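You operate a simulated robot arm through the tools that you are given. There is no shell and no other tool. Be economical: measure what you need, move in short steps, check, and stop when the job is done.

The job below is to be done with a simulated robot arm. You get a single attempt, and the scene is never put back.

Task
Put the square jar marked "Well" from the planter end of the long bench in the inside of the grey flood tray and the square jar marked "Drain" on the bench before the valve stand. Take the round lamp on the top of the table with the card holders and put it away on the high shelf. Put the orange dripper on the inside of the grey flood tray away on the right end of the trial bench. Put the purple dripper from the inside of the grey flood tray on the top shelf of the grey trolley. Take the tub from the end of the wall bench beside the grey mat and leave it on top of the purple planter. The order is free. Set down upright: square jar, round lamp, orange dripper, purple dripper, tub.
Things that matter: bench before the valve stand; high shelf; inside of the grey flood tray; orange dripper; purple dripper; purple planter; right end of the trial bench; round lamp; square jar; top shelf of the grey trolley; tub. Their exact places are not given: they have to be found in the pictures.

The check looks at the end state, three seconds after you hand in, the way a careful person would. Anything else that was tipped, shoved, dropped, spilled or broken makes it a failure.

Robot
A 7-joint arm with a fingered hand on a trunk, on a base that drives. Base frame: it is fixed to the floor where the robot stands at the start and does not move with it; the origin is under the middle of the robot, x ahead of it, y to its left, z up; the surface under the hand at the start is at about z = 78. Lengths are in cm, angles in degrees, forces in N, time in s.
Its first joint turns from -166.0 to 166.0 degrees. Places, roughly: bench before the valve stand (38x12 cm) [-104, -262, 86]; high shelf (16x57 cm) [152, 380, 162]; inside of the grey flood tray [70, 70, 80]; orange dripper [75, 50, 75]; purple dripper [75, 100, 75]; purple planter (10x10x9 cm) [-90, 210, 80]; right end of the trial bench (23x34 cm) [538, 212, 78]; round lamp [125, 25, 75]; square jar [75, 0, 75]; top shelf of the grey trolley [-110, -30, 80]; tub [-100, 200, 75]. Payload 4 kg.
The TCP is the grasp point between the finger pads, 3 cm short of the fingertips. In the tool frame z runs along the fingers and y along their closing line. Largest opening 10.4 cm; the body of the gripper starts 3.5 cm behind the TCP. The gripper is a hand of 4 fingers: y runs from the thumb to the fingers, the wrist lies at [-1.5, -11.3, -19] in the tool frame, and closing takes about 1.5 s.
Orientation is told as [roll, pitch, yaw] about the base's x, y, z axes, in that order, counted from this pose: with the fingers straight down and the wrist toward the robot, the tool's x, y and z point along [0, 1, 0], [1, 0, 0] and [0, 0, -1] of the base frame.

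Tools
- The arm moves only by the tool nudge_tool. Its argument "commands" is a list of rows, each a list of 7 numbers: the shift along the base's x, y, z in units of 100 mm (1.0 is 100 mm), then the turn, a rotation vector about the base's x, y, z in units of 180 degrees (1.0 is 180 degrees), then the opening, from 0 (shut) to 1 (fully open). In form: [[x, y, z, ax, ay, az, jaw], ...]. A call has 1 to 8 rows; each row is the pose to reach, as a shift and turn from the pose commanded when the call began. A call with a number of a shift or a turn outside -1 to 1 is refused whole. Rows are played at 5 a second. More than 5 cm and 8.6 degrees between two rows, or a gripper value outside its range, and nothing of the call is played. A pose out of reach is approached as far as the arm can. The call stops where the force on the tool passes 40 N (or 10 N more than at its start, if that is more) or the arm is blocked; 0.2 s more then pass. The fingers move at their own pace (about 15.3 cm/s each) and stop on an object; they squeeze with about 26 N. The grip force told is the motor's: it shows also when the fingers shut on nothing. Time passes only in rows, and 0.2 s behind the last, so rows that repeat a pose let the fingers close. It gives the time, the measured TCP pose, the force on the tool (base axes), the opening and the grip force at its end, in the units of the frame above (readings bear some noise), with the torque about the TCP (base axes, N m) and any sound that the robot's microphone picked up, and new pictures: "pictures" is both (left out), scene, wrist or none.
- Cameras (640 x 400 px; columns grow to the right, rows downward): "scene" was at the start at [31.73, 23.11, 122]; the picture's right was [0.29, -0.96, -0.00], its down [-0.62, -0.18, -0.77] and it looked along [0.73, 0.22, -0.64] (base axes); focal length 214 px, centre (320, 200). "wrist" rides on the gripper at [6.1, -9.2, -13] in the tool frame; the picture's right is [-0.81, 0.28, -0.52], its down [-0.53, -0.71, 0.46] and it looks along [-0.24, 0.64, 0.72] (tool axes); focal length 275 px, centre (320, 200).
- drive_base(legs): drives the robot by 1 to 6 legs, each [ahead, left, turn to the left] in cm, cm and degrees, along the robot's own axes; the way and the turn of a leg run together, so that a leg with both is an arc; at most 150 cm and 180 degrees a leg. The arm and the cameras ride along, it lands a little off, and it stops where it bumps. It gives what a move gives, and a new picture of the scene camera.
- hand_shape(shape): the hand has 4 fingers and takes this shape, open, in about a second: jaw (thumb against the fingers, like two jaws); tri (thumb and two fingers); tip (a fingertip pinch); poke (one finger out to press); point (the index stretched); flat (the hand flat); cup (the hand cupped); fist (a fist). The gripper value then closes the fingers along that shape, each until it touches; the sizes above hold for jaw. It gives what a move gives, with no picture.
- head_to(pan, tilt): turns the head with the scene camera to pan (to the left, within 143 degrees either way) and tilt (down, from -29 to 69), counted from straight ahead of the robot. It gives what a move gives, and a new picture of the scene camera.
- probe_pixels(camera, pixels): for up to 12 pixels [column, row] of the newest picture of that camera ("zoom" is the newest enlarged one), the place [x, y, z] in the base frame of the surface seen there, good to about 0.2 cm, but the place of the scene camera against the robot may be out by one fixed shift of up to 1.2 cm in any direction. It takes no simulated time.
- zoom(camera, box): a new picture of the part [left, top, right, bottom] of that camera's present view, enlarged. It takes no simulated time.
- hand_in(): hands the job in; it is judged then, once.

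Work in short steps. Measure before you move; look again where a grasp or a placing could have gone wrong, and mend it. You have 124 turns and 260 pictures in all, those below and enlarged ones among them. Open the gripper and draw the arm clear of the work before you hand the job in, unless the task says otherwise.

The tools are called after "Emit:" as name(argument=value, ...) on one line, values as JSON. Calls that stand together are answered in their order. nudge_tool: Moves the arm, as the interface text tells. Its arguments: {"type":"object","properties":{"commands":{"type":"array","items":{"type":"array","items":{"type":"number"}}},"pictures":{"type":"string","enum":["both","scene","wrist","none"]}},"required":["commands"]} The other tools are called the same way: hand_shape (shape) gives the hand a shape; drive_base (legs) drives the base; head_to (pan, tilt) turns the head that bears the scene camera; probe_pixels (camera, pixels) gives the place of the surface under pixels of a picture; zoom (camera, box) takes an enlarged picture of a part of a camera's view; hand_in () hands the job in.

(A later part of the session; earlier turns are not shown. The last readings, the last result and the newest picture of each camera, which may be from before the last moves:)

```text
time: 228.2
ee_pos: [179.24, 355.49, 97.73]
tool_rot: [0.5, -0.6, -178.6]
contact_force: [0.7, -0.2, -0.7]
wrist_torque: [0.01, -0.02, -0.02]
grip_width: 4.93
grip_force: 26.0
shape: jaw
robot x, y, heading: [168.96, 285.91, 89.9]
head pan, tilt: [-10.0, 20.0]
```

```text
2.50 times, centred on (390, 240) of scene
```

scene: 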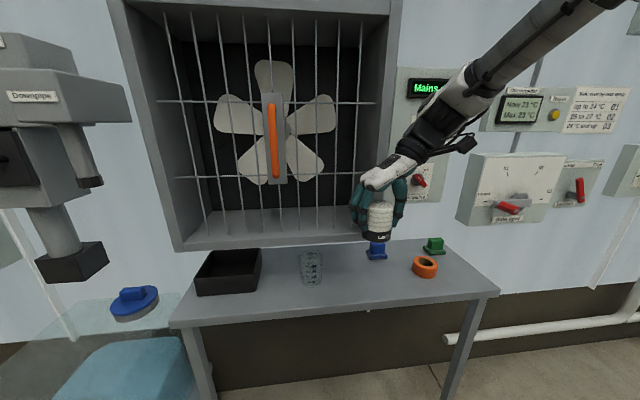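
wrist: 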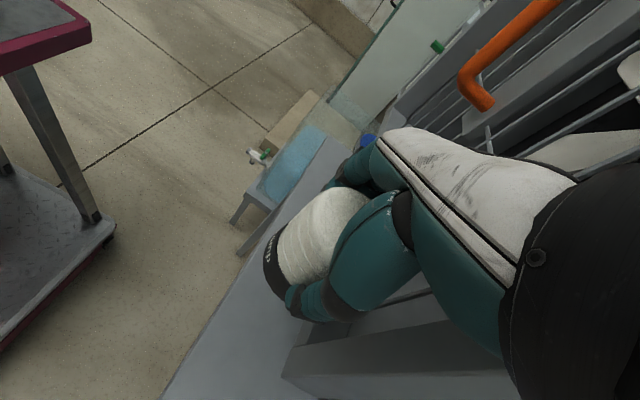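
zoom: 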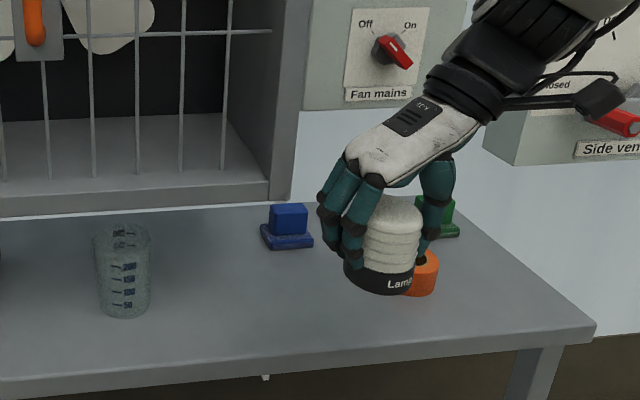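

Emit:
nudge_tool(commands=[[0.05, 0, -0.4, 0, 0, 0, 0], [0.11, 0, -0.8, 0, 0, 0, 0], [0.11, 0.1, -0.9, 0, 0, 0, 0], [0.11, 0.5, -0.9, 0, 0, 0, 0], [0.11, 0.92, -0.9, 0, 0, 0, 0], [0.11, 0.92, -0.9, 0, 0, 0, 0]], pictures="both")

Emit:
zoom(camera="scene", box=[280, 160, 500, 320])

```text
time: 229.6
ee_pos: [180.47, 364.72, 88.55]
tool_rot: [0.4, -0.6, -178.5]
contact_force: [-0.2, -0.6, -1.8]
wrist_torque: [0.04, -0.02, 0.02]
grip_width: 4.93
grip_force: 25.9
shape: jaw
robot x, y, heading: [169.02, 285.5, 89.8]
head pan, tilt: [-10.0, 20.0]
```

scene: 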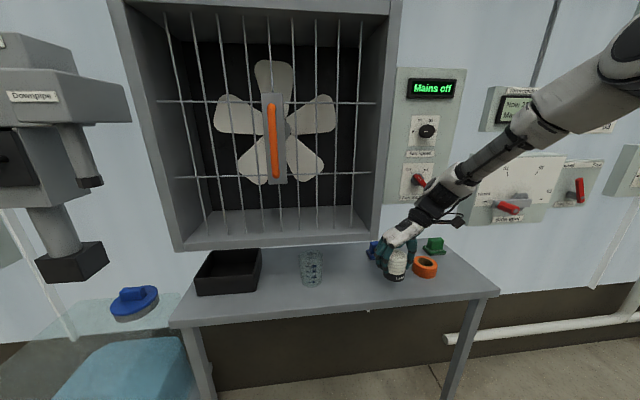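
wrist: 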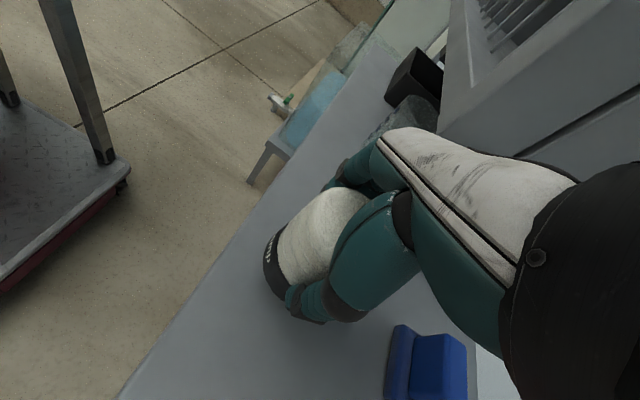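

```text
2.50 times, centred on (390, 240) of scene
```

zoom: 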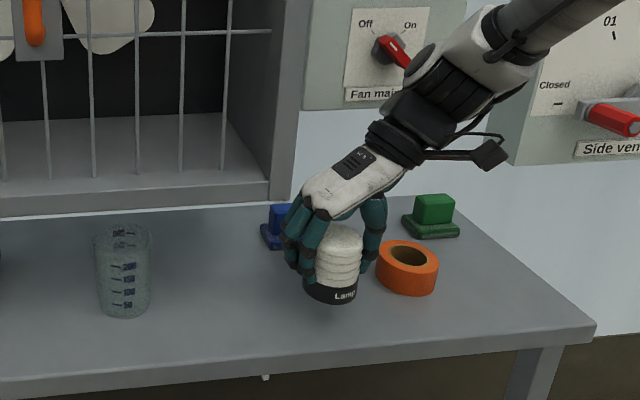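

Clear all round. I lower to contact.

Emit:
nudge_tool(commands=[[0, 0, -0.15, 0, 0, 0, 0], [0, 0, -0.28, 0, 0, 0, 0], [0, 0, -0.34, 0, 0, 0, 0], [0, 0, -0.38, 0, 0, 0, 0], [0, 0, -0.38, 0, 0, 0, 0]], pictures="none")

```text
time: 230.8
ee_pos: [180.53, 364.8, 84.86]
tool_rot: [0.5, -0.6, -178.5]
contact_force: [-0.3, -0.8, 4.2]
wrist_torque: [-0.01, 0.12, 0.0]
grip_width: 4.93
grip_force: 26.2
shape: jaw
robot x, y, heading: [168.83, 285.6, 89.9]
head pan, tilt: [-10.0, 20.0]
```

Lamp rests on the table. I open partly, then tilt the hand 60° forward in place about the closing line, so fingers keep straddling the lamp.

Emit:
nudge_tool(commands=[[0, 0, 0, 0, 0, 0, 0.55], [0, 0, 0, 0, 0, 0, 0.68], [0, 0, 0, 0, 0, 0, 0.68], [0, 0, 0, 0, 0, 0, 0.68]], pictures="none")

Emit:
nudge_tool(commands=[[0, -0.03, 0.03, 0.047, 0, 0, 0.68], [0, -0.04, 0.03, 0.094, 0, 0, 0.68], [0, -0.04, 0.03, 0.141, 0, 0, 0.68], [0, -0.04, 0.03, 0.188, 0, 0, 0.68], [0, -0.04, 0.03, 0.188, 0, 0, 0.68]], pictures="both")

Emit:
zoom(camera="scene", box=[320, 180, 480, 310])

```text
time: 231.8
ee_pos: [180.5, 364.84, 84.85]
tool_rot: [0.5, -0.6, -178.5]
contact_force: [0.3, -0.4, 1.6]
wrist_torque: [-0.03, 0.02, 0.02]
grip_width: 7.02
grip_force: 0.0
shape: jaw
robot x, y, heading: [168.97, 285.65, 89.8]
head pan, tilt: [-10.0, 20.0]
```

```text
time: 233.0
ee_pos: [180.51, 364.43, 85.18]
tool_rot: [-33.4, 0.3, -178.6]
contact_force: [0.1, 0.7, -0.1]
wrist_torque: [0.01, -0.03, -0.01]
grip_width: 7.02
grip_force: 0.1
shape: jaw
robot x, y, heading: [168.85, 285.32, 90.1]
head pan, tilt: [-10.0, 20.0]
```

scene: 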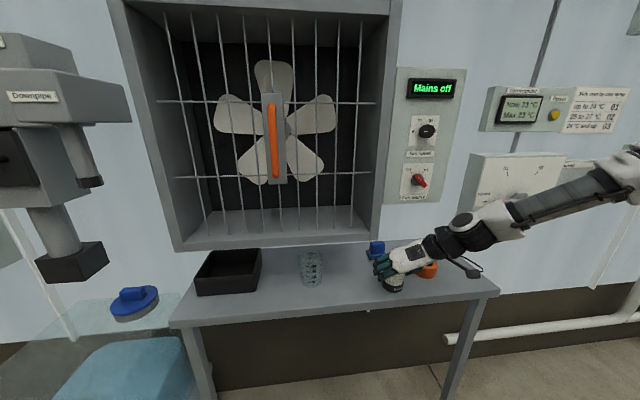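
wrist: 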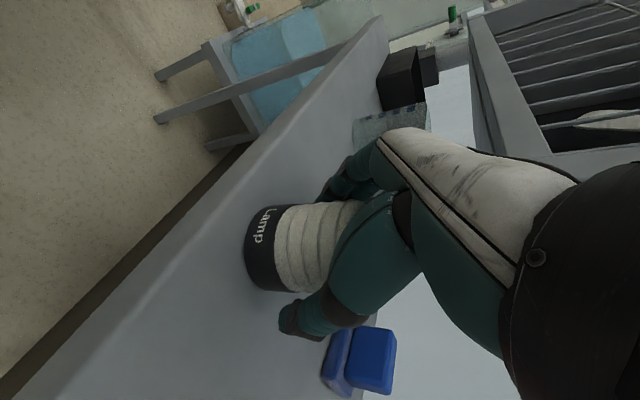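

```text
3.08 times, centred on (400, 245) of scene
```

zoom: 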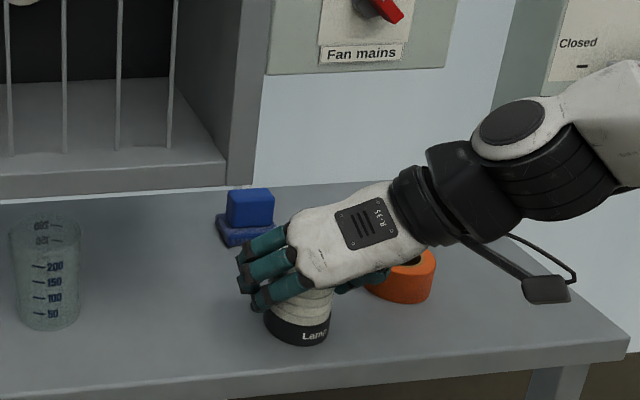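

Good: 34° tilt and lamp unmoved. I continue another 25°, then close.

Emit:
nudge_tool(commands=[[0, 0, 0.02, 0.047, 0, 0, 0.68], [0, -0.02, 0.03, 0.094, 0, 0, 0.68], [0, -0.03, 0.03, 0.141, 0, 0, 0.68], [0, -0.03, 0.03, 0.141, 0, 0, 0.68]], pictures="both")

Emit:
zoom(camera="scene", box=[320, 180, 480, 310])

```text
time: 234.0
ee_pos: [180.45, 364.14, 85.42]
tool_rot: [-58.8, 0.8, -178.8]
contact_force: [0.0, -0.2, -0.5]
wrist_torque: [-0.01, 0.0, -0.03]
grip_width: 7.01
grip_force: 0.0
shape: jaw
robot x, y, heading: [169.08, 286.12, 89.9]
head pan, tilt: [-10.0, 20.0]
```

scene: 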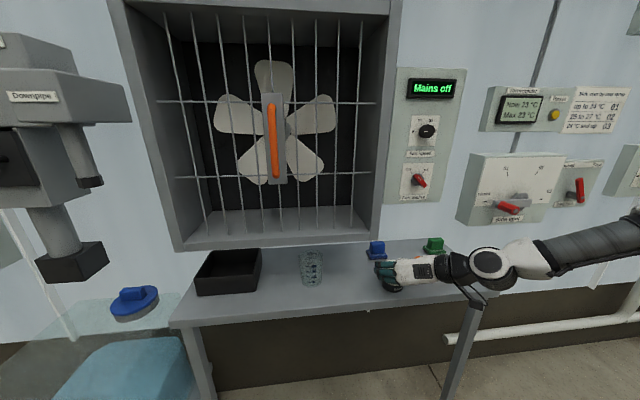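
wrist: 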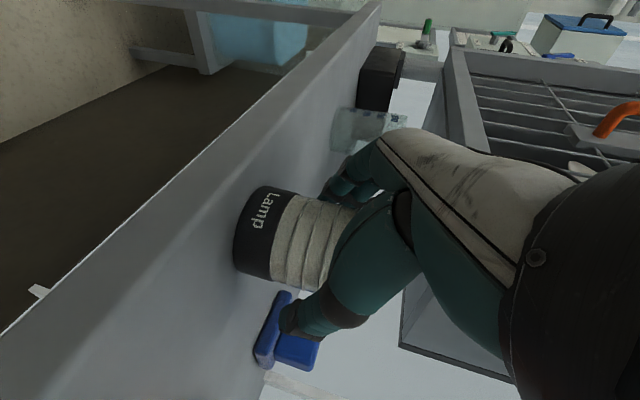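

```text
3.08 times, centred on (400, 245) of scene
```

zoom: 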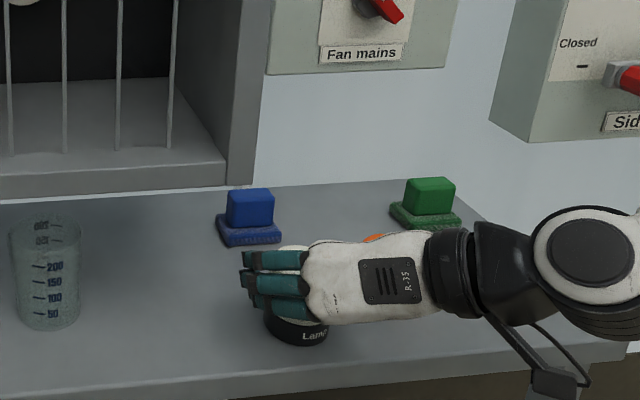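

Fingers straddle the lamp; I close.

Emit:
nudge_tool(commands=[[0, 0, 0, 0, 0, 0, 0.4], [0, 0, 0, 0, 0, 0, 0], [0, 0, 0, 0, 0, 0, 0], [0, 0, 0, 0, 0, 0, 0], [0, 0, 0, 0, 0, 0, 0], [0, 0, 0, 0, 0, 0, 0]], pictures="wrist")

Emit:
zoom(camera="scene", box=[320, 180, 480, 310])

```text
time: 235.4
ee_pos: [180.4, 364.15, 85.35]
tool_rot: [-58.7, 0.9, -178.7]
contact_force: [-0.5, 1.2, 1.2]
wrist_torque: [-0.05, -0.03, 0.04]
grip_width: 4.62
grip_force: 26.1
shape: jaw
robot x, y, heading: [169.14, 285.32, 90.0]
head pan, tilt: [-10.0, 20.0]
```

wrist: 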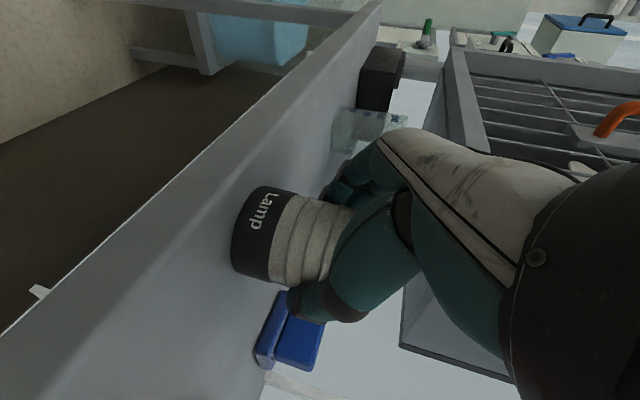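

```text
3.08 times, centred on (400, 245) of scene
```

zoom: 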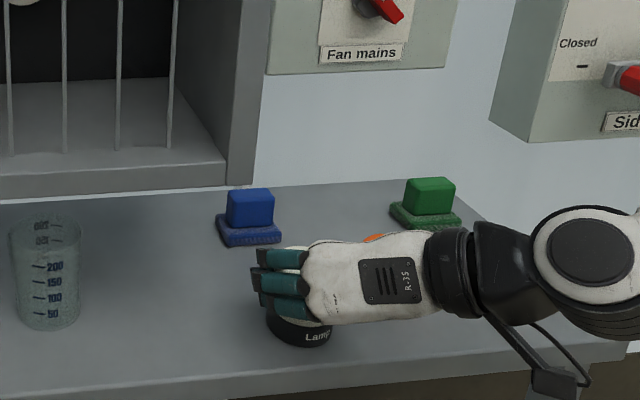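

Gripped (4.62 cm, TCP 5.4 cm above lamp base). I lift 3 cm, withdraw −y 14 cm, then check.

Emit:
nudge_tool(commands=[[0, 0, 0.15, 0, 0, 0, 0], [0, 0, 0.4, 0, 0, 0, 0], [0, -0.4, 0.5, 0, 0, 0, 0], [0, -0.8, 0.5, 0, 0, 0, 0], [0, -1.0, 0.6, 0, 0, 0, 0]], pictures="none")

Emit:
nudge_tool(commands=[[0, -0.4, 0.3, 0, 0, 0, 0], [0, -0.7, 0.6, 0, 0, 0, 0], [0, -0.7, 1.0, 0, 0, 0, 0], [0, -0.7, 1.0, 0, 0, 0, 0]], pictures="both")

```text
time: 236.6
ee_pos: [181.07, 355.44, 91.35]
tool_rot: [-58.6, 0.9, -178.6]
contact_force: [0.2, 0.0, -0.8]
wrist_torque: [-0.01, 0.0, 0.03]
grip_width: 4.58
grip_force: 26.1
shape: jaw
out of reach, approached as far as the arm can: row 5
robot x, y, heading: [169.0, 285.8, 90.1]
head pan, tilt: [-10.0, 20.0]
```

```text
time: 237.6
ee_pos: [183.7, 352.21, 102.93]
tool_rot: [-58.6, 1.0, -178.7]
contact_force: [-0.4, -0.1, -1.7]
wrist_torque: [-0.02, 0.04, 0.02]
grip_width: 4.56
grip_force: 25.4
shape: jaw
out of reach, approached as far as the arm can: row 1, 2, 3, 4
robot x, y, heading: [168.94, 285.54, 90.2]
head pan, tilt: [-10.0, 20.0]
```

scene: 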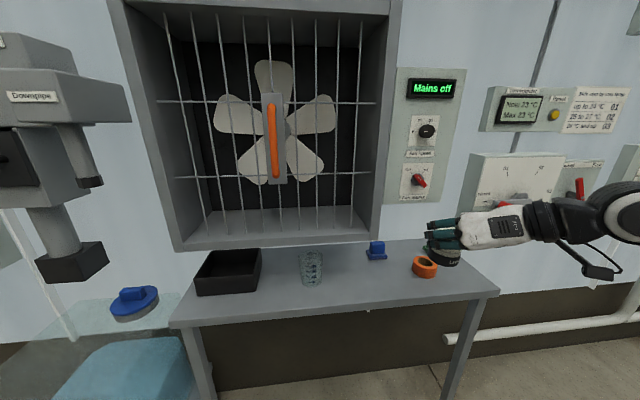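
wrist: 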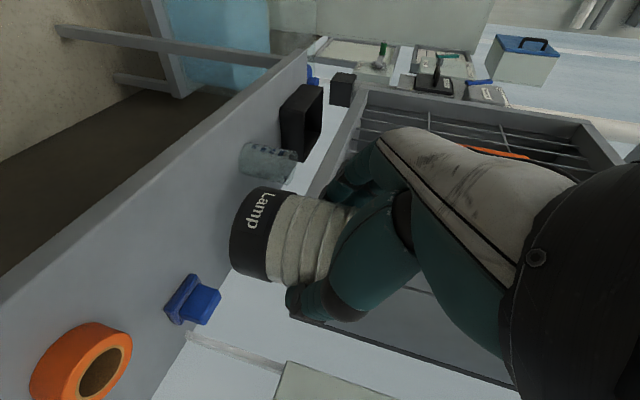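

Lamp is upright in the tilted hand. I raise it in front of the wall.

Emit:
nudge_tool(commands=[[0, 0, 0.4, 0, 0, 0, 0], [0, 0, 0.8, 0, 0, 0, 0], [0, 0, 1.0, 0, 0, 0, 0]], pictures="none")

Emit:
nudge_tool(commands=[[0, 0, 0.4, 0, 0, 0, 0], [0, 0, 0.8, 0, 0, 0, 0], [0, 0, 1.0, 0, 0, 0, 0]], pictures="none")

Emit:
nudge_tool(commands=[[0, 0, 0.4, 0, 0, 0, 0], [0, 0, 0.8, 0, 0, 0, 0], [0, 0, 1.0, 0, 0, 0, 0]], pictures="none")

Emit:
nudge_tool(commands=[[0, 0, 0.4, 0, 0, 0, 0], [0, 0, 0.8, 0, 0, 0, 0], [0, 0, 1.0, 0, 0, 0, 0]], pictures="none")

Emit:
nudge_tool(commands=[[0, 0, 0.4, 0, 0, 0, 0], [0, 0, 0.8, 0, 0, 0, 0], [0, 0, 1.0, 0, 0, 0, 0]], pictures="none")

Emit:
nudge_tool(commands=[[0, 0, 0.4, 0, 0, 0, 0], [0, 0, 0.8, 0, 0, 0, 0], [0, 0, 1.0, 0, 0, 0, 0]], pictures="none")

Emit:
nudge_tool(commands=[[0, 0, 0.4, 0, 0, 0, 0], [0, 0, 0.8, 0, 0, 0, 0], [0, 0, 1.0, 0, 0, 0, 0]], pictures="scene")

```text
time: 238.4
ee_pos: [183.45, 352.18, 112.9]
tool_rot: [-58.7, 1.0, -178.8]
contact_force: [0.4, -0.7, -1.4]
wrist_torque: [-0.03, 0.03, 0.01]
grip_width: 4.55
grip_force: 25.9
shape: jaw
robot x, y, heading: [169.38, 285.63, 89.7]
head pan, tilt: [-10.0, 20.0]
```

```text
time: 239.2
ee_pos: [183.5, 352.32, 122.97]
tool_rot: [-58.6, 1.1, -178.7]
contact_force: [0.5, 1.0, -2.0]
wrist_torque: [0.01, -0.02, -0.02]
grip_width: 4.56
grip_force: 25.7
shape: jaw
robot x, y, heading: [168.96, 285.58, 89.8]
head pan, tilt: [-10.0, 20.0]
```

```text
time: 240.0
ee_pos: [183.5, 352.39, 132.86]
tool_rot: [-58.7, 0.9, -178.8]
contact_force: [-0.4, -0.1, -1.4]
wrist_torque: [-0.03, 0.01, 0.02]
grip_width: 4.56
grip_force: 26.5
shape: jaw
robot x, y, heading: [169.04, 286.0, 89.7]
head pan, tilt: [-10.0, 20.0]
```

```text
time: 240.8
ee_pos: [183.59, 352.19, 143.04]
tool_rot: [-58.6, 0.9, -178.7]
contact_force: [-0.1, -0.5, -2.3]
wrist_torque: [-0.04, 0.0, 0.01]
grip_width: 4.56
grip_force: 25.8
shape: jaw
robot x, y, heading: [169.19, 285.38, 90.1]
head pan, tilt: [-10.0, 20.0]
```

```text
time: 241.6
ee_pos: [183.8, 352.1, 152.87]
tool_rot: [-58.8, 1.0, -178.8]
contact_force: [0.4, -0.4, -2.1]
wrist_torque: [0.01, 0.01, 0.01]
grip_width: 4.53
grip_force: 25.9
shape: jaw
robot x, y, heading: [169.02, 285.67, 89.8]
head pan, tilt: [-10.0, 20.0]
```

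```text
time: 242.4
ee_pos: [183.77, 352.17, 162.9]
tool_rot: [-58.7, 0.9, -178.9]
contact_force: [0.1, 0.1, -1.9]
wrist_torque: [-0.02, 0.01, 0.0]
grip_width: 4.57
grip_force: 25.6
shape: jaw
robot x, y, heading: [168.94, 285.8, 90.1]
head pan, tilt: [-10.0, 20.0]
```

```text
time: 243.2
ee_pos: [182.95, 351.24, 167.83]
tool_rot: [-58.7, 1.0, -178.8]
contact_force: [-0.4, 0.3, -1.7]
wrist_torque: [-0.01, -0.01, -0.01]
grip_width: 4.55
grip_force: 26.3
shape: jaw
out of reach, approached as far as the arm can: row 2, 3
robot x, y, heading: [169.14, 285.43, 90.2]
head pan, tilt: [-10.0, 20.0]
```

scene: 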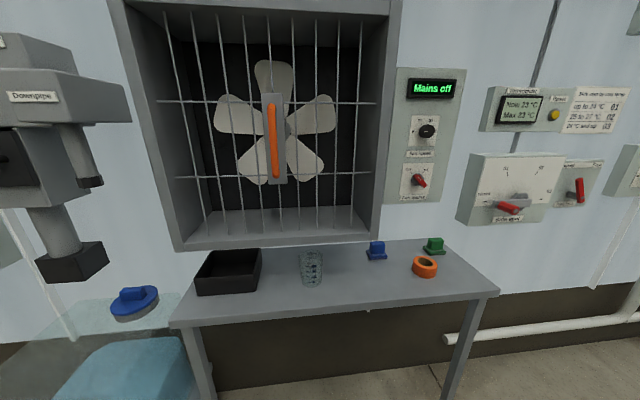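

z 167.8 is just the limit here; with the wrist centred I gain height. I shift the hand left (−x 25, −y 4) and raise.

Emit:
nudge_tool(commands=[[-0.4, -0.1, 0, 0, 0, 0, 0], [-0.8, -0.2, 0, 0, 0, 0, 0], [-1.0, -0.3, 0, 0, 0, 0, 0]], pictures="none")

Emit:
nudge_tool(commands=[[-0.4, 0, 0, 0, 0, 0, 0], [-0.8, 0, 0, 0, 0, 0, 0], [-1.0, 0, 0, 0, 0, 0, 0]], pictures="none")

Emit:
nudge_tool(commands=[[-0.3, 0, 0, 0, 0, 0, 0], [-0.5, 0, 0.2, 0, 0, 0, 0], [-0.5, 0, 0.5, 0, 0, 0, 0], [-0.5, 0, 0.5, 0, 0, 0, 0]], pictures="none")

Emit:
head_to(pan=0, tilt=-25)

```text
time: 244.0
ee_pos: [173.25, 348.35, 167.78]
tool_rot: [-58.7, 0.9, -178.7]
contact_force: [0.3, -0.1, -2.0]
wrist_torque: [-0.03, 0.0, 0.03]
grip_width: 4.52
grip_force: 25.6
shape: jaw
robot x, y, heading: [169.03, 285.47, 90.0]
head pan, tilt: [-10.0, 20.0]
```

```text
time: 244.8
ee_pos: [163.24, 348.25, 167.98]
tool_rot: [-58.8, 1.0, -178.8]
contact_force: [-0.1, 0.6, -0.2]
wrist_torque: [-0.02, -0.03, 0.02]
grip_width: 4.53
grip_force: 25.9
shape: jaw
robot x, y, heading: [169.16, 285.56, 90.3]
head pan, tilt: [-10.0, 20.0]
```

```text
time: 245.8
ee_pos: [158.5, 348.14, 169.62]
tool_rot: [-58.9, 0.9, -178.7]
contact_force: [-0.2, 0.1, -1.8]
wrist_torque: [-0.02, 0.03, 0.07]
grip_width: 4.5
grip_force: 26.4
shape: jaw
out of reach, approached as far as the arm can: row 2, 3, 4
robot x, y, heading: [168.98, 285.42, 90.2]
head pan, tilt: [-10.0, 20.0]
```

```text
time: 246.9
ee_pos: [158.66, 348.24, 169.69]
tool_rot: [-59.0, 0.9, -178.7]
contact_force: [-0.1, 0.1, -1.7]
wrist_torque: [0.05, 0.0, 0.0]
grip_width: 4.5
grip_force: 26.2
shape: jaw
robot x, y, heading: [169.07, 285.77, 90.2]
head pan, tilt: [0.0, -25.0]
```

scene: 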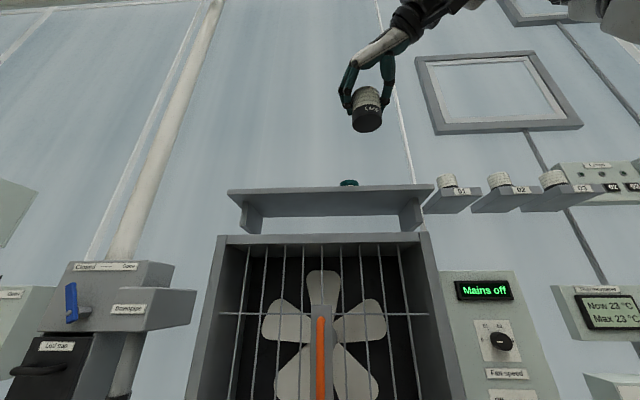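

Lamp base ≈164, shelf top ≈162. I check the lamp in the wrist view and the shelf front edge, then drive left 15 and ahead.

Emit:
nudge_tool(commands=[[0, 0, 0.02, 0, 0, 0, 0]], pictures="both")

Emit:
probe_pixels(camera="scene", pixels=[[280, 189], [280, 191], [280, 193], [280, 196], [350, 186], [350, 184], [367, 118], [365, 125], [366, 128], [350, 181]])

Emit:
zoom(camera="scene", box=[310, 40, 430, 140])

```text
time: 247.3
ee_pos: [158.57, 348.1, 169.85]
tool_rot: [-58.7, 1.0, -178.8]
contact_force: [-0.1, 0.3, -2.5]
wrist_torque: [0.0, 0.03, 0.0]
grip_width: 4.48
grip_force: 26.4
shape: jaw
robot x, y, heading: [168.55, 285.85, 90.2]
head pan, tilt: [0.0, -25.0]
```

scene: 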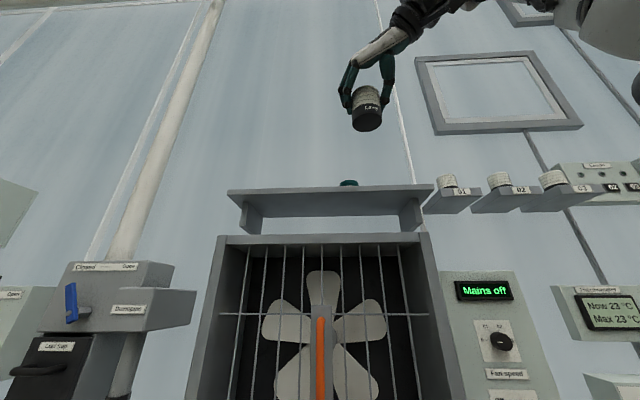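
wrist: 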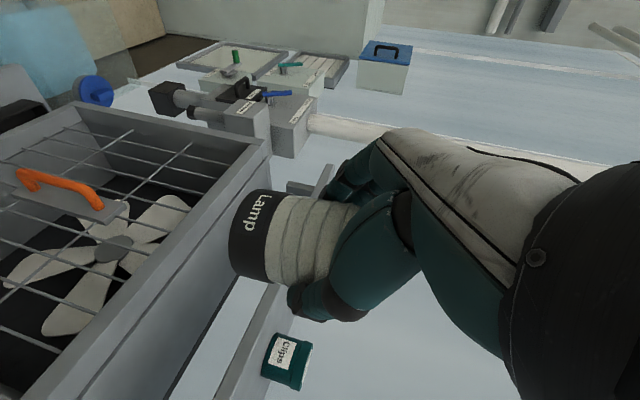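

```text
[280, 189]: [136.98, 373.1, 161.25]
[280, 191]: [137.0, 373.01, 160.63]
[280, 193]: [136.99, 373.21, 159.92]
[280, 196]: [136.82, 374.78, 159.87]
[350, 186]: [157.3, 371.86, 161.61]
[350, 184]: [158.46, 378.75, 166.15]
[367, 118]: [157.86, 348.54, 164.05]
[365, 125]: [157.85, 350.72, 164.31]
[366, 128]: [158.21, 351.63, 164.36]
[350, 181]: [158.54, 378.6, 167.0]
```

```text
4.00 times, centred on (370, 90) of scene
```

zoom: 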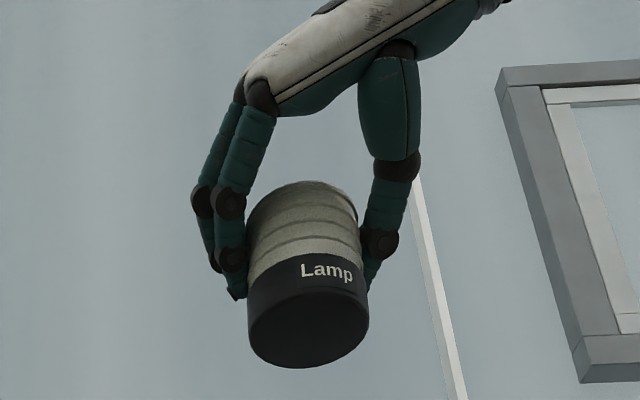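

Lamp base level at z≈164.2, above shelf top (≈161.9). I drive left 15, then ahead 30.

Emit:
drive_base(legs=[[0, 15, 0], [18, 0, 0]])

```text
time: 249.8
ee_pos: [143.56, 366.5, 169.74]
tool_rot: [-58.7, 1.1, -178.8]
contact_force: [0.2, -0.5, -2.0]
wrist_torque: [0.01, 0.03, -0.04]
grip_width: 4.5
grip_force: 26.0
shape: jaw
robot x, y, heading: [154.09, 303.88, 90.0]
head pan, tilt: [0.0, -25.0]
```

scene: 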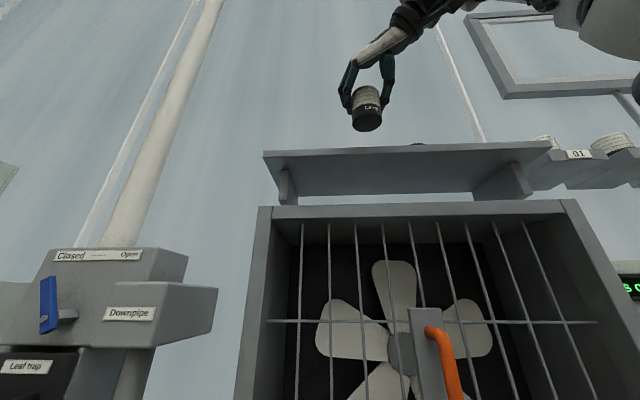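

Emit:
drive_base(legs=[[12, 0, 0]])

Emit:
nudge_tool(commands=[[0, 0, -0.05, 0, 0, 0, 0], [0, 0, -0.05, 0, 0, 0, 0]], pictures="wrist")

```text
time: 251.0
ee_pos: [143.57, 378.46, 169.81]
tool_rot: [-58.7, 1.0, -178.7]
contact_force: [0.1, -0.2, -1.3]
wrist_torque: [0.01, -0.03, 0.02]
grip_width: 4.5
grip_force: 26.5
shape: jaw
robot x, y, heading: [153.43, 315.94, 89.9]
head pan, tilt: [0.0, -25.0]
```

scene: 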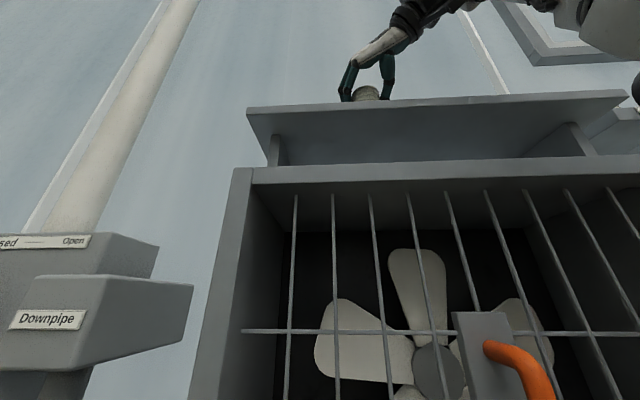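

```text
time: 251.6
ee_pos: [143.52, 378.34, 169.21]
tool_rot: [-58.7, 0.9, -178.7]
contact_force: [-0.9, -0.6, -2.2]
wrist_torque: [-0.01, -0.03, -0.01]
grip_width: 4.5
grip_force: 26.1
shape: jaw
robot x, y, heading: [154.0, 315.79, 89.9]
head pan, tilt: [0.0, -25.0]
```

wrist: 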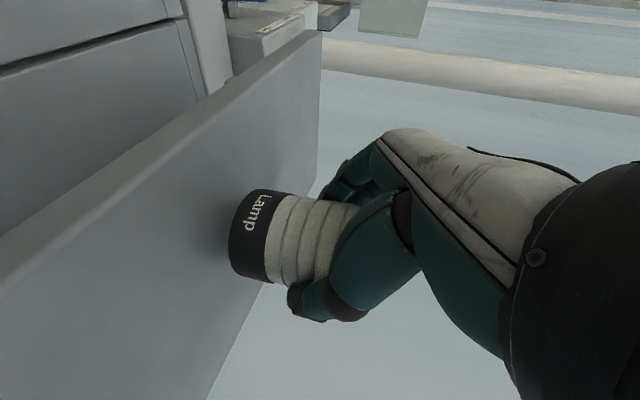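

The lamp is over the shelf. I creep down to contact.

Emit:
nudge_tool(commands=[[0, 0, -0.06, 0, 0, 0, 0], [0, 0, -0.1, 0, 0, 0, 0], [0, 0, -0.13, 0, 0, 0, 0], [0, 0, -0.13, 0, 0, 0, 0]], pictures="none")

Emit:
nudge_tool(commands=[[0, 0, -0.03, 0, 0, 0, 0], [0, 0, -0.06, 0, 0, 0, 0], [0, 0, -0.06, 0, 0, 0, 0]], pictures="wrist")

```text
time: 252.6
ee_pos: [143.53, 378.31, 168.01]
tool_rot: [-58.8, 1.0, -178.7]
contact_force: [0.1, -0.3, -1.6]
wrist_torque: [0.01, 0.01, -0.02]
grip_width: 4.49
grip_force: 26.5
shape: jaw
robot x, y, heading: [153.68, 315.73, 90.4]
head pan, tilt: [0.0, -25.0]
```

```text
time: 253.4
ee_pos: [143.57, 378.23, 167.45]
tool_rot: [-58.7, 0.9, -178.8]
contact_force: [0.1, 2.2, 4.8]
wrist_torque: [-0.01, 0.11, 0.01]
grip_width: 4.48
grip_force: 26.2
shape: jaw
robot x, y, heading: [153.74, 315.78, 90.5]
head pan, tilt: [0.0, -25.0]
```

wrist: 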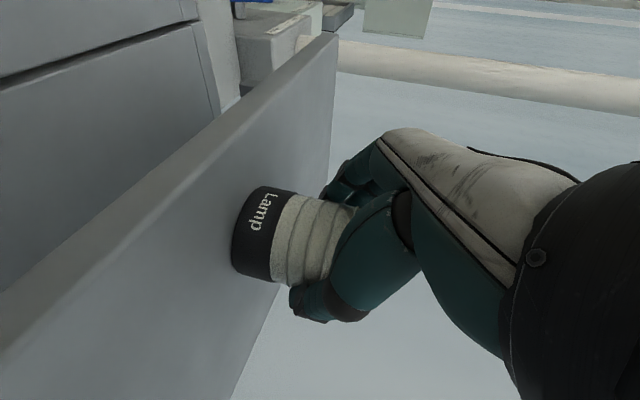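

Contact 4.8 N. I open and check.

Emit:
nudge_tool(commands=[[0, 0, -0.01, 0, 0, 0, 0.55], [0, 0, -0.01, 0, 0, 0, 0.7], [0, 0, -0.01, 0, 0, 0, 0.7], [0, 0, -0.01, 0, 0, 0, 0.7]], pictures="wrist")

Emit:
nudge_tool(commands=[[0, -0.3, 0.05, 0, 0, 0, 0.7], [0, -0.7, 0.1, 0, 0, 0, 0.7], [0, -1.0, 0.1, 0, 0, 0, 0.8], [0, -1.0, 0.1, 0, 0, 0, 0.8]], pictures="wrist")

```text
time: 254.4
ee_pos: [143.66, 378.3, 167.28]
tool_rot: [-58.8, 1.0, -178.9]
contact_force: [-0.4, 0.0, 0.2]
wrist_torque: [0.04, 0.0, 0.03]
grip_width: 7.23
grip_force: 0.1
shape: jaw
robot x, y, heading: [153.65, 315.53, 89.9]
head pan, tilt: [0.0, -25.0]
```

wrist: 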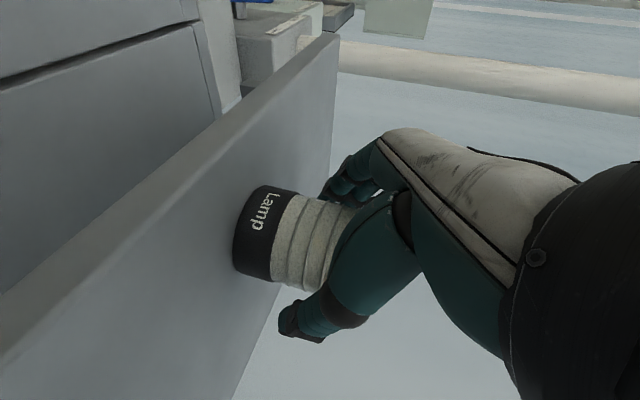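

```text
time: 255.4
ee_pos: [142.73, 369.47, 168.49]
tool_rot: [-58.8, 1.1, -178.7]
contact_force: [-0.2, -0.1, -0.3]
wrist_torque: [0.03, 0.01, 0.01]
grip_width: 8.29
grip_force: 0.0
shape: jaw
out of reach, approached as far as the arm can: row 3, 4
robot x, y, heading: [154.14, 315.74, 90.2]
head pan, tilt: [0.0, -25.0]
```

wrist: 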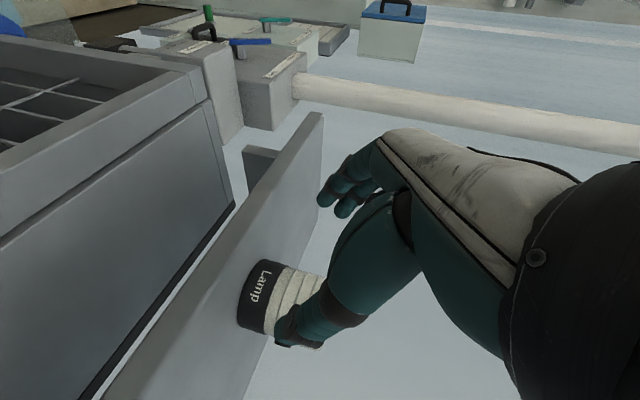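

Lamp stands on the shelf, fingers nearly clear. I drive back 45 cm and view the shelf.

Emit:
drive_base(legs=[[-45, 0, 0]])

Emit:
zoom(camera="scene", box=[220, 120, 460, 270])

```text
time: 258.1
ee_pos: [142.87, 323.8, 168.55]
tool_rot: [-58.8, 1.0, -178.5]
contact_force: [-0.6, 0.0, -0.9]
wrist_torque: [0.0, -0.05, 0.01]
grip_width: 8.3
grip_force: 0.1
shape: jaw
robot x, y, heading: [154.03, 270.54, 90.3]
head pan, tilt: [0.0, -25.0]
```

scene: 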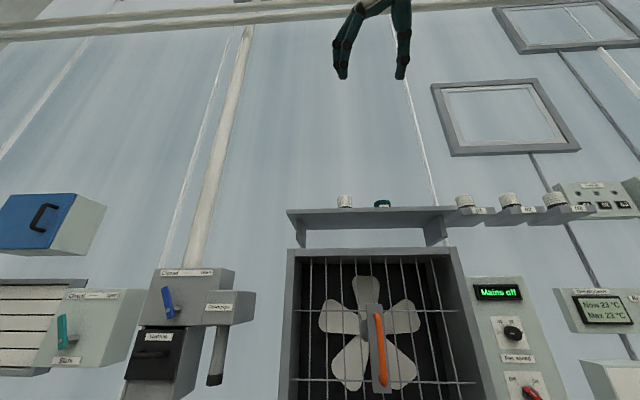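

```text
2.67 times, centred on (340, 195) of scene
```

zoom: 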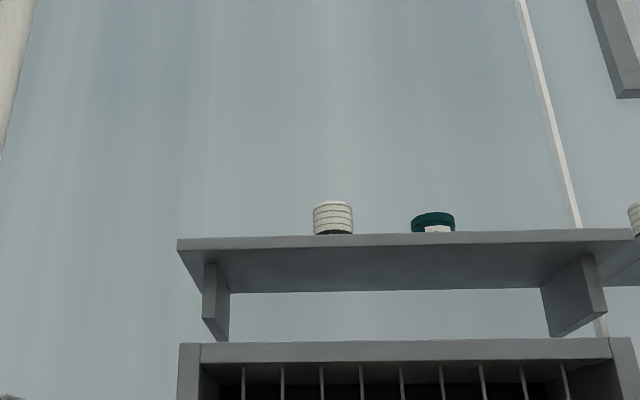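

Lamp is upright on the high shelf. I untilt and lower the arm to a travel pose, then look left for the route to the tub.

Emit:
nudge_tool(commands=[[0, 0.1, -0.3, -0.046, 0, 0, 1], [0, 0.3, -0.6, -0.092, 0, 0, 1], [0, 0.5, -0.8, -0.138, 0, 0, 1], [0, 0.7, -0.9, -0.184, 0, 0, 1], [0, 0.9, -1.0, -0.23, 0, 0, 1], [0, 1.0, -1.0, -0.276, 0, 0, 1], [0, 1.0, -1.0, -0.326, 0, 0, 1]], pictures="none")

Emit:
nudge_tool(commands=[[0, 0.1, -0.4, 0, 0, 0, 1], [0, 0.3, -0.8, 0, 0, 0, 1], [0, 0.5, -1.0, 0, 0, 0, 1]], pictures="none")

Emit:
nudge_tool(commands=[[0, 0.1, -0.4, 0, 0, 0, 1], [0, 0.2, -0.8, 0, 0, 0, 1], [0, 0.2, -1.0, 0, 0, 0, 1]], pictures="none")

Emit:
nudge_tool(commands=[[0, 0, -0.4, 0, 0, 0, 1], [0, 0, -0.8, 0, 0, 0, 1], [0, 0, -1.0, 0, 0, 0, 1]], pictures="none")

Emit:
head_to(pan=80, tilt=25)

Emit:
head_to(pan=120, tilt=35)

```text
refused: row 7 steps farther than a row can; nothing moved
```

```text
time: 258.9
ee_pos: [141.82, 329.56, 161.57]
tool_rot: [-58.7, 1.0, -178.5]
contact_force: [-0.1, 0.1, -0.5]
wrist_torque: [0.03, -0.01, -0.06]
grip_width: 10.36
grip_force: 0.0
shape: jaw
out of reach, approached as far as the arm can: row 1, 2, 3
robot x, y, heading: [154.8, 270.07, 90.5]
head pan, tilt: [0.0, -25.0]
```

```text
time: 259.7
ee_pos: [141.62, 332.44, 153.35]
tool_rot: [-58.7, 1.0, -178.5]
contact_force: [-0.6, 1.3, -0.5]
wrist_torque: [-0.02, 0.01, -0.01]
grip_width: 10.39
grip_force: 0.0
shape: jaw
out of reach, approached as far as the arm can: row 1, 2, 3
robot x, y, heading: [154.04, 270.28, 90.4]
head pan, tilt: [0.0, -25.0]
```

```text
time: 260.5
ee_pos: [141.65, 332.7, 143.36]
tool_rot: [-58.7, 0.8, -178.5]
contact_force: [0.4, -0.9, -0.2]
wrist_torque: [0.02, -0.01, 0.0]
grip_width: 10.4
grip_force: 0.0
shape: jaw
out of reach, approached as far as the arm can: row 1, 2
robot x, y, heading: [154.37, 270.29, 90.4]
head pan, tilt: [0.0, -25.0]
```

```text
time: 262.1
ee_pos: [141.72, 332.61, 143.28]
tool_rot: [-58.7, 1.0, -178.6]
contact_force: [0.2, 0.2, 0.6]
wrist_torque: [-0.05, -0.02, 0.02]
grip_width: 10.4
grip_force: 0.0
shape: jaw
robot x, y, heading: [154.23, 270.05, 90.2]
head pan, tilt: [80.0, 25.0]
```

scene: 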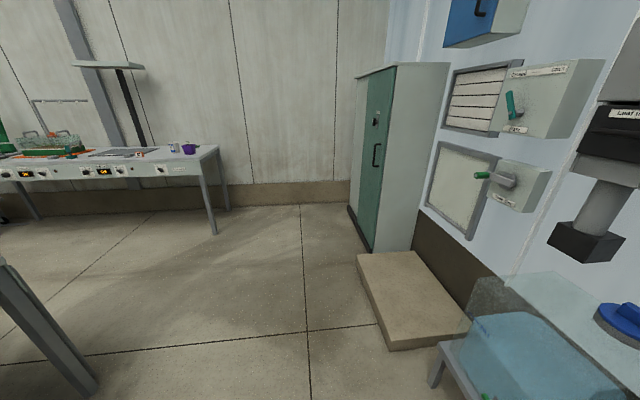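

```text
time: 263.1
ee_pos: [141.72, 332.65, 143.29]
tool_rot: [-58.7, 1.1, -178.5]
contact_force: [-0.6, -1.3, -0.4]
wrist_torque: [0.0, -0.03, 0.0]
grip_width: 10.4
grip_force: 0.0
shape: jaw
robot x, y, heading: [154.24, 270.1, 90.3]
head pan, tilt: [120.0, 35.0]
```

scene: 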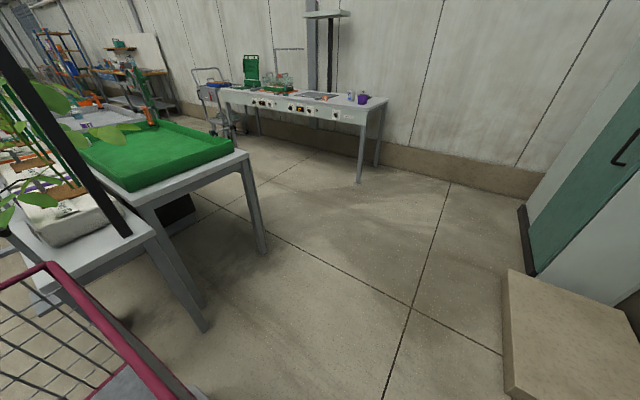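

There is a passage between the bench ends and the step. I probe leg feet and step corner, and finish untilting (smaller rows).

Emit:
probe_pixels(camera="scene", pixels=[[265, 250], [205, 328], [510, 390], [505, 280], [245, 155], [155, 235], [360, 180], [363, 98], [350, 97], [335, 115], [385, 100], [300, 300]])

Emit:
nudge_tool(commands=[[0, 0.1, -0.2, -0.046, 0, 0, 1], [0, 0.2, -0.4, -0.092, 0, 0, 1], [0, 0.3, -0.5, -0.138, 0, 0, 1], [0, 0.4, -0.6, -0.184, 0, 0, 1], [0, 0.5, -0.7, -0.23, 0, 0, 1], [0, 0.6, -0.8, -0.276, 0, 0, 1], [0, 0.6, -0.9, -0.32, 0, 0, 1]], pictures="none")

Emit:
zoom(camera="scene", box=[280, 70, 400, 150])

```text
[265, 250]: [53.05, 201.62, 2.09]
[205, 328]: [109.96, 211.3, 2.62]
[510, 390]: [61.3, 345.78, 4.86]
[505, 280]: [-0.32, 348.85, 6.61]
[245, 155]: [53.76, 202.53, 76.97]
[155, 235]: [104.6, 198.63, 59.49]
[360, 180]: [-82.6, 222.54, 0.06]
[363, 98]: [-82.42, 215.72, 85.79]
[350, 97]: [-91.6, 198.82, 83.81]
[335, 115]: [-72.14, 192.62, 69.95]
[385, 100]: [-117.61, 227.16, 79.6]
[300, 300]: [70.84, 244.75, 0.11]
```

```text
time: 264.7
ee_pos: [141.6, 338.3, 134.52]
tool_rot: [-1.1, -0.8, -178.4]
contact_force: [-0.3, -0.6, 0.2]
wrist_torque: [0.0, -0.02, 0.02]
grip_width: 10.39
grip_force: 0.1
shape: jaw
robot x, y, heading: [154.45, 270.0, 90.2]
head pan, tilt: [120.0, 35.0]
```

```text
5.00 times, centred on (340, 110) of scene
```

zoom: 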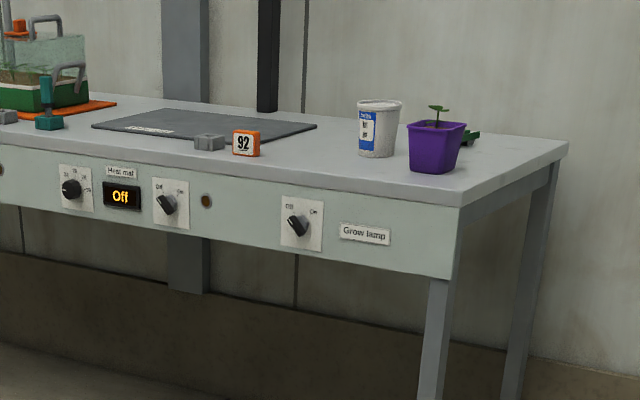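

Tub (white, blue label) at ≈(-92,198) and the purple planter at ≈(-84,212). I drive: back 8, left 166, turn left 90°.

Emit:
drive_base(legs=[[-8, 0, 0], [0, 140, 0], [0, 26, 0], [0, 0, 89.5]])

Emit:
head_to(pan=20, tilt=40)

```text
time: 277.6
ee_pos: [-80.38, 247.82, 134.42]
tool_rot: [-1.1, -0.8, -88.9]
contact_force: [0.0, 0.8, 0.3]
wrist_torque: [0.0, -0.04, -0.02]
grip_width: 10.39
grip_force: 0.2
shape: jaw
robot x, y, heading: [-12.06, 259.99, 179.9]
head pan, tilt: [120.0, 35.0]
```

scene: 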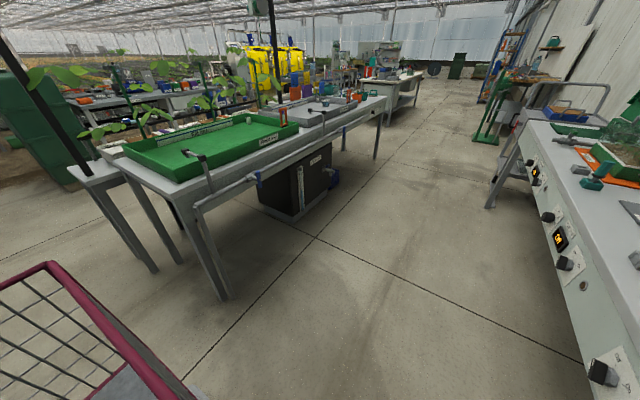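

```text
time: 279.4
ee_pos: [-80.42, 247.93, 134.54]
tool_rot: [-1.1, -0.8, -88.8]
contact_force: [1.0, 0.2, 0.9]
wrist_torque: [0.0, 0.02, 0.01]
grip_width: 10.39
grip_force: 0.1
shape: jaw
robot x, y, heading: [-12.17, 259.83, 180.0]
head pan, tilt: [20.0, 40.0]
```

scene: 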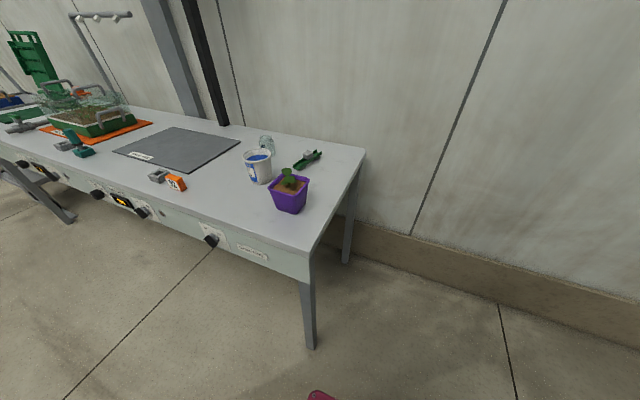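

I enlarge the tub and the planter and probe them.

Emit:
zoom(camera="scene", box=[220, 120, 340, 230])

Emit:
probe_pixels(camera="scene", pixels=[[258, 157], [247, 160], [270, 156], [258, 150], [258, 183], [288, 183], [272, 183], [307, 178], [288, 212], [295, 175], [266, 143], [300, 185]])

```text
3.64 times, centred on (280, 175) of scene
```

zoom: 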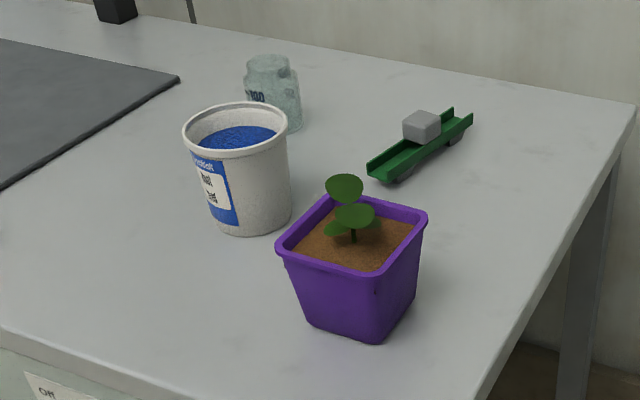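

```text
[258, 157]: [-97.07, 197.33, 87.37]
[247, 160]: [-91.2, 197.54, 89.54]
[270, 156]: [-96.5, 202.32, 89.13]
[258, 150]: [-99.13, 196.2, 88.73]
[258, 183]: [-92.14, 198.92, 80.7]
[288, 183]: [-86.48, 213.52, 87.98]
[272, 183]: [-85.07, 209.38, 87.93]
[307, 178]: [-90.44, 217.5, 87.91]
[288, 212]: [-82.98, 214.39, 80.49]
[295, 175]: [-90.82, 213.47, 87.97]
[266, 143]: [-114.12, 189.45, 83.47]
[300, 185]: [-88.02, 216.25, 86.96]
```

Tub is open with blue contents: handle level. The grow-lamp panel must be avoided, so I look there before strafing.

Emit:
head_to(pan=35, tilt=10)

Emit:
nudge_tool(commands=[[0, 0, -0.1, 0, 0, -0.046, 1], [0, 0, -0.3, 0, 0, -0.092, 1], [0, 0, -0.5, 0, 0, -0.138, 1], [0, 0, -0.7, 0, 0, -0.184, 1], [0, 0, -0.9, 0, 0, -0.23, 1], [-0.1, 0, -1.0, 0, 0, -0.276, 1], [-0.2, 0, -1.0, 0, 0, -0.322, 1]], pictures="none")

Emit:
nudge_tool(commands=[[-0.1, 0.1, -0.1, 0, 0, -0.046, 1], [-0.2, 0.2, -0.2, 0, 0, -0.092, 1], [-0.3, 0.4, -0.3, 0, 0, -0.138, 1], [-0.4, 0.6, -0.4, 0, 0, -0.18, 1], [-0.4, 0.8, -0.4, 0, 0, -0.18, 1]], pictures="none")

```text
time: 280.3
ee_pos: [-80.47, 247.94, 134.38]
tool_rot: [-1.1, -0.8, -88.8]
contact_force: [0.5, 0.1, -0.4]
wrist_torque: [0.02, 0.0, -0.01]
grip_width: 10.39
grip_force: 0.2
shape: jaw
robot x, y, heading: [-12.08, 259.95, 179.9]
head pan, tilt: [35.0, 10.0]
```

scene: 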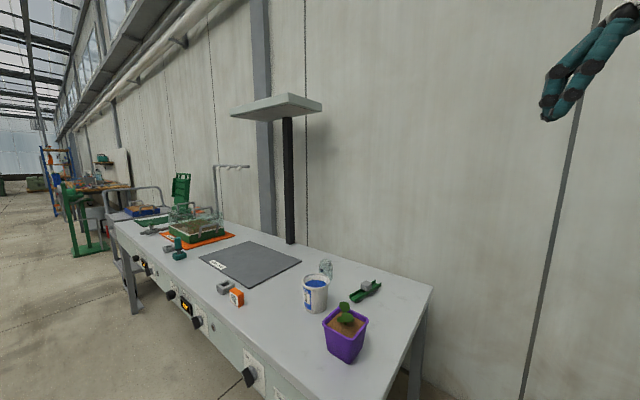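

```text
time: 281.9
ee_pos: [-82.42, 247.87, 124.54]
tool_rot: [-1.2, -0.9, -146.8]
contact_force: [-0.3, 0.2, -1.0]
wrist_torque: [-0.05, 0.0, 0.03]
grip_width: 10.36
grip_force: 0.1
shape: jaw
robot x, y, heading: [-12.27, 259.69, 179.7]
head pan, tilt: [35.0, 10.0]
```

```text
time: 283.1
ee_pos: [-86.26, 255.93, 120.48]
tool_rot: [-1.1, -0.7, -179.2]
contact_force: [0.1, 0.1, 0.3]
wrist_torque: [0.02, -0.04, -0.01]
grip_width: 10.4
grip_force: 0.1
shape: jaw
robot x, y, heading: [-12.14, 260.08, 180.2]
head pan, tilt: [35.0, 10.0]
```

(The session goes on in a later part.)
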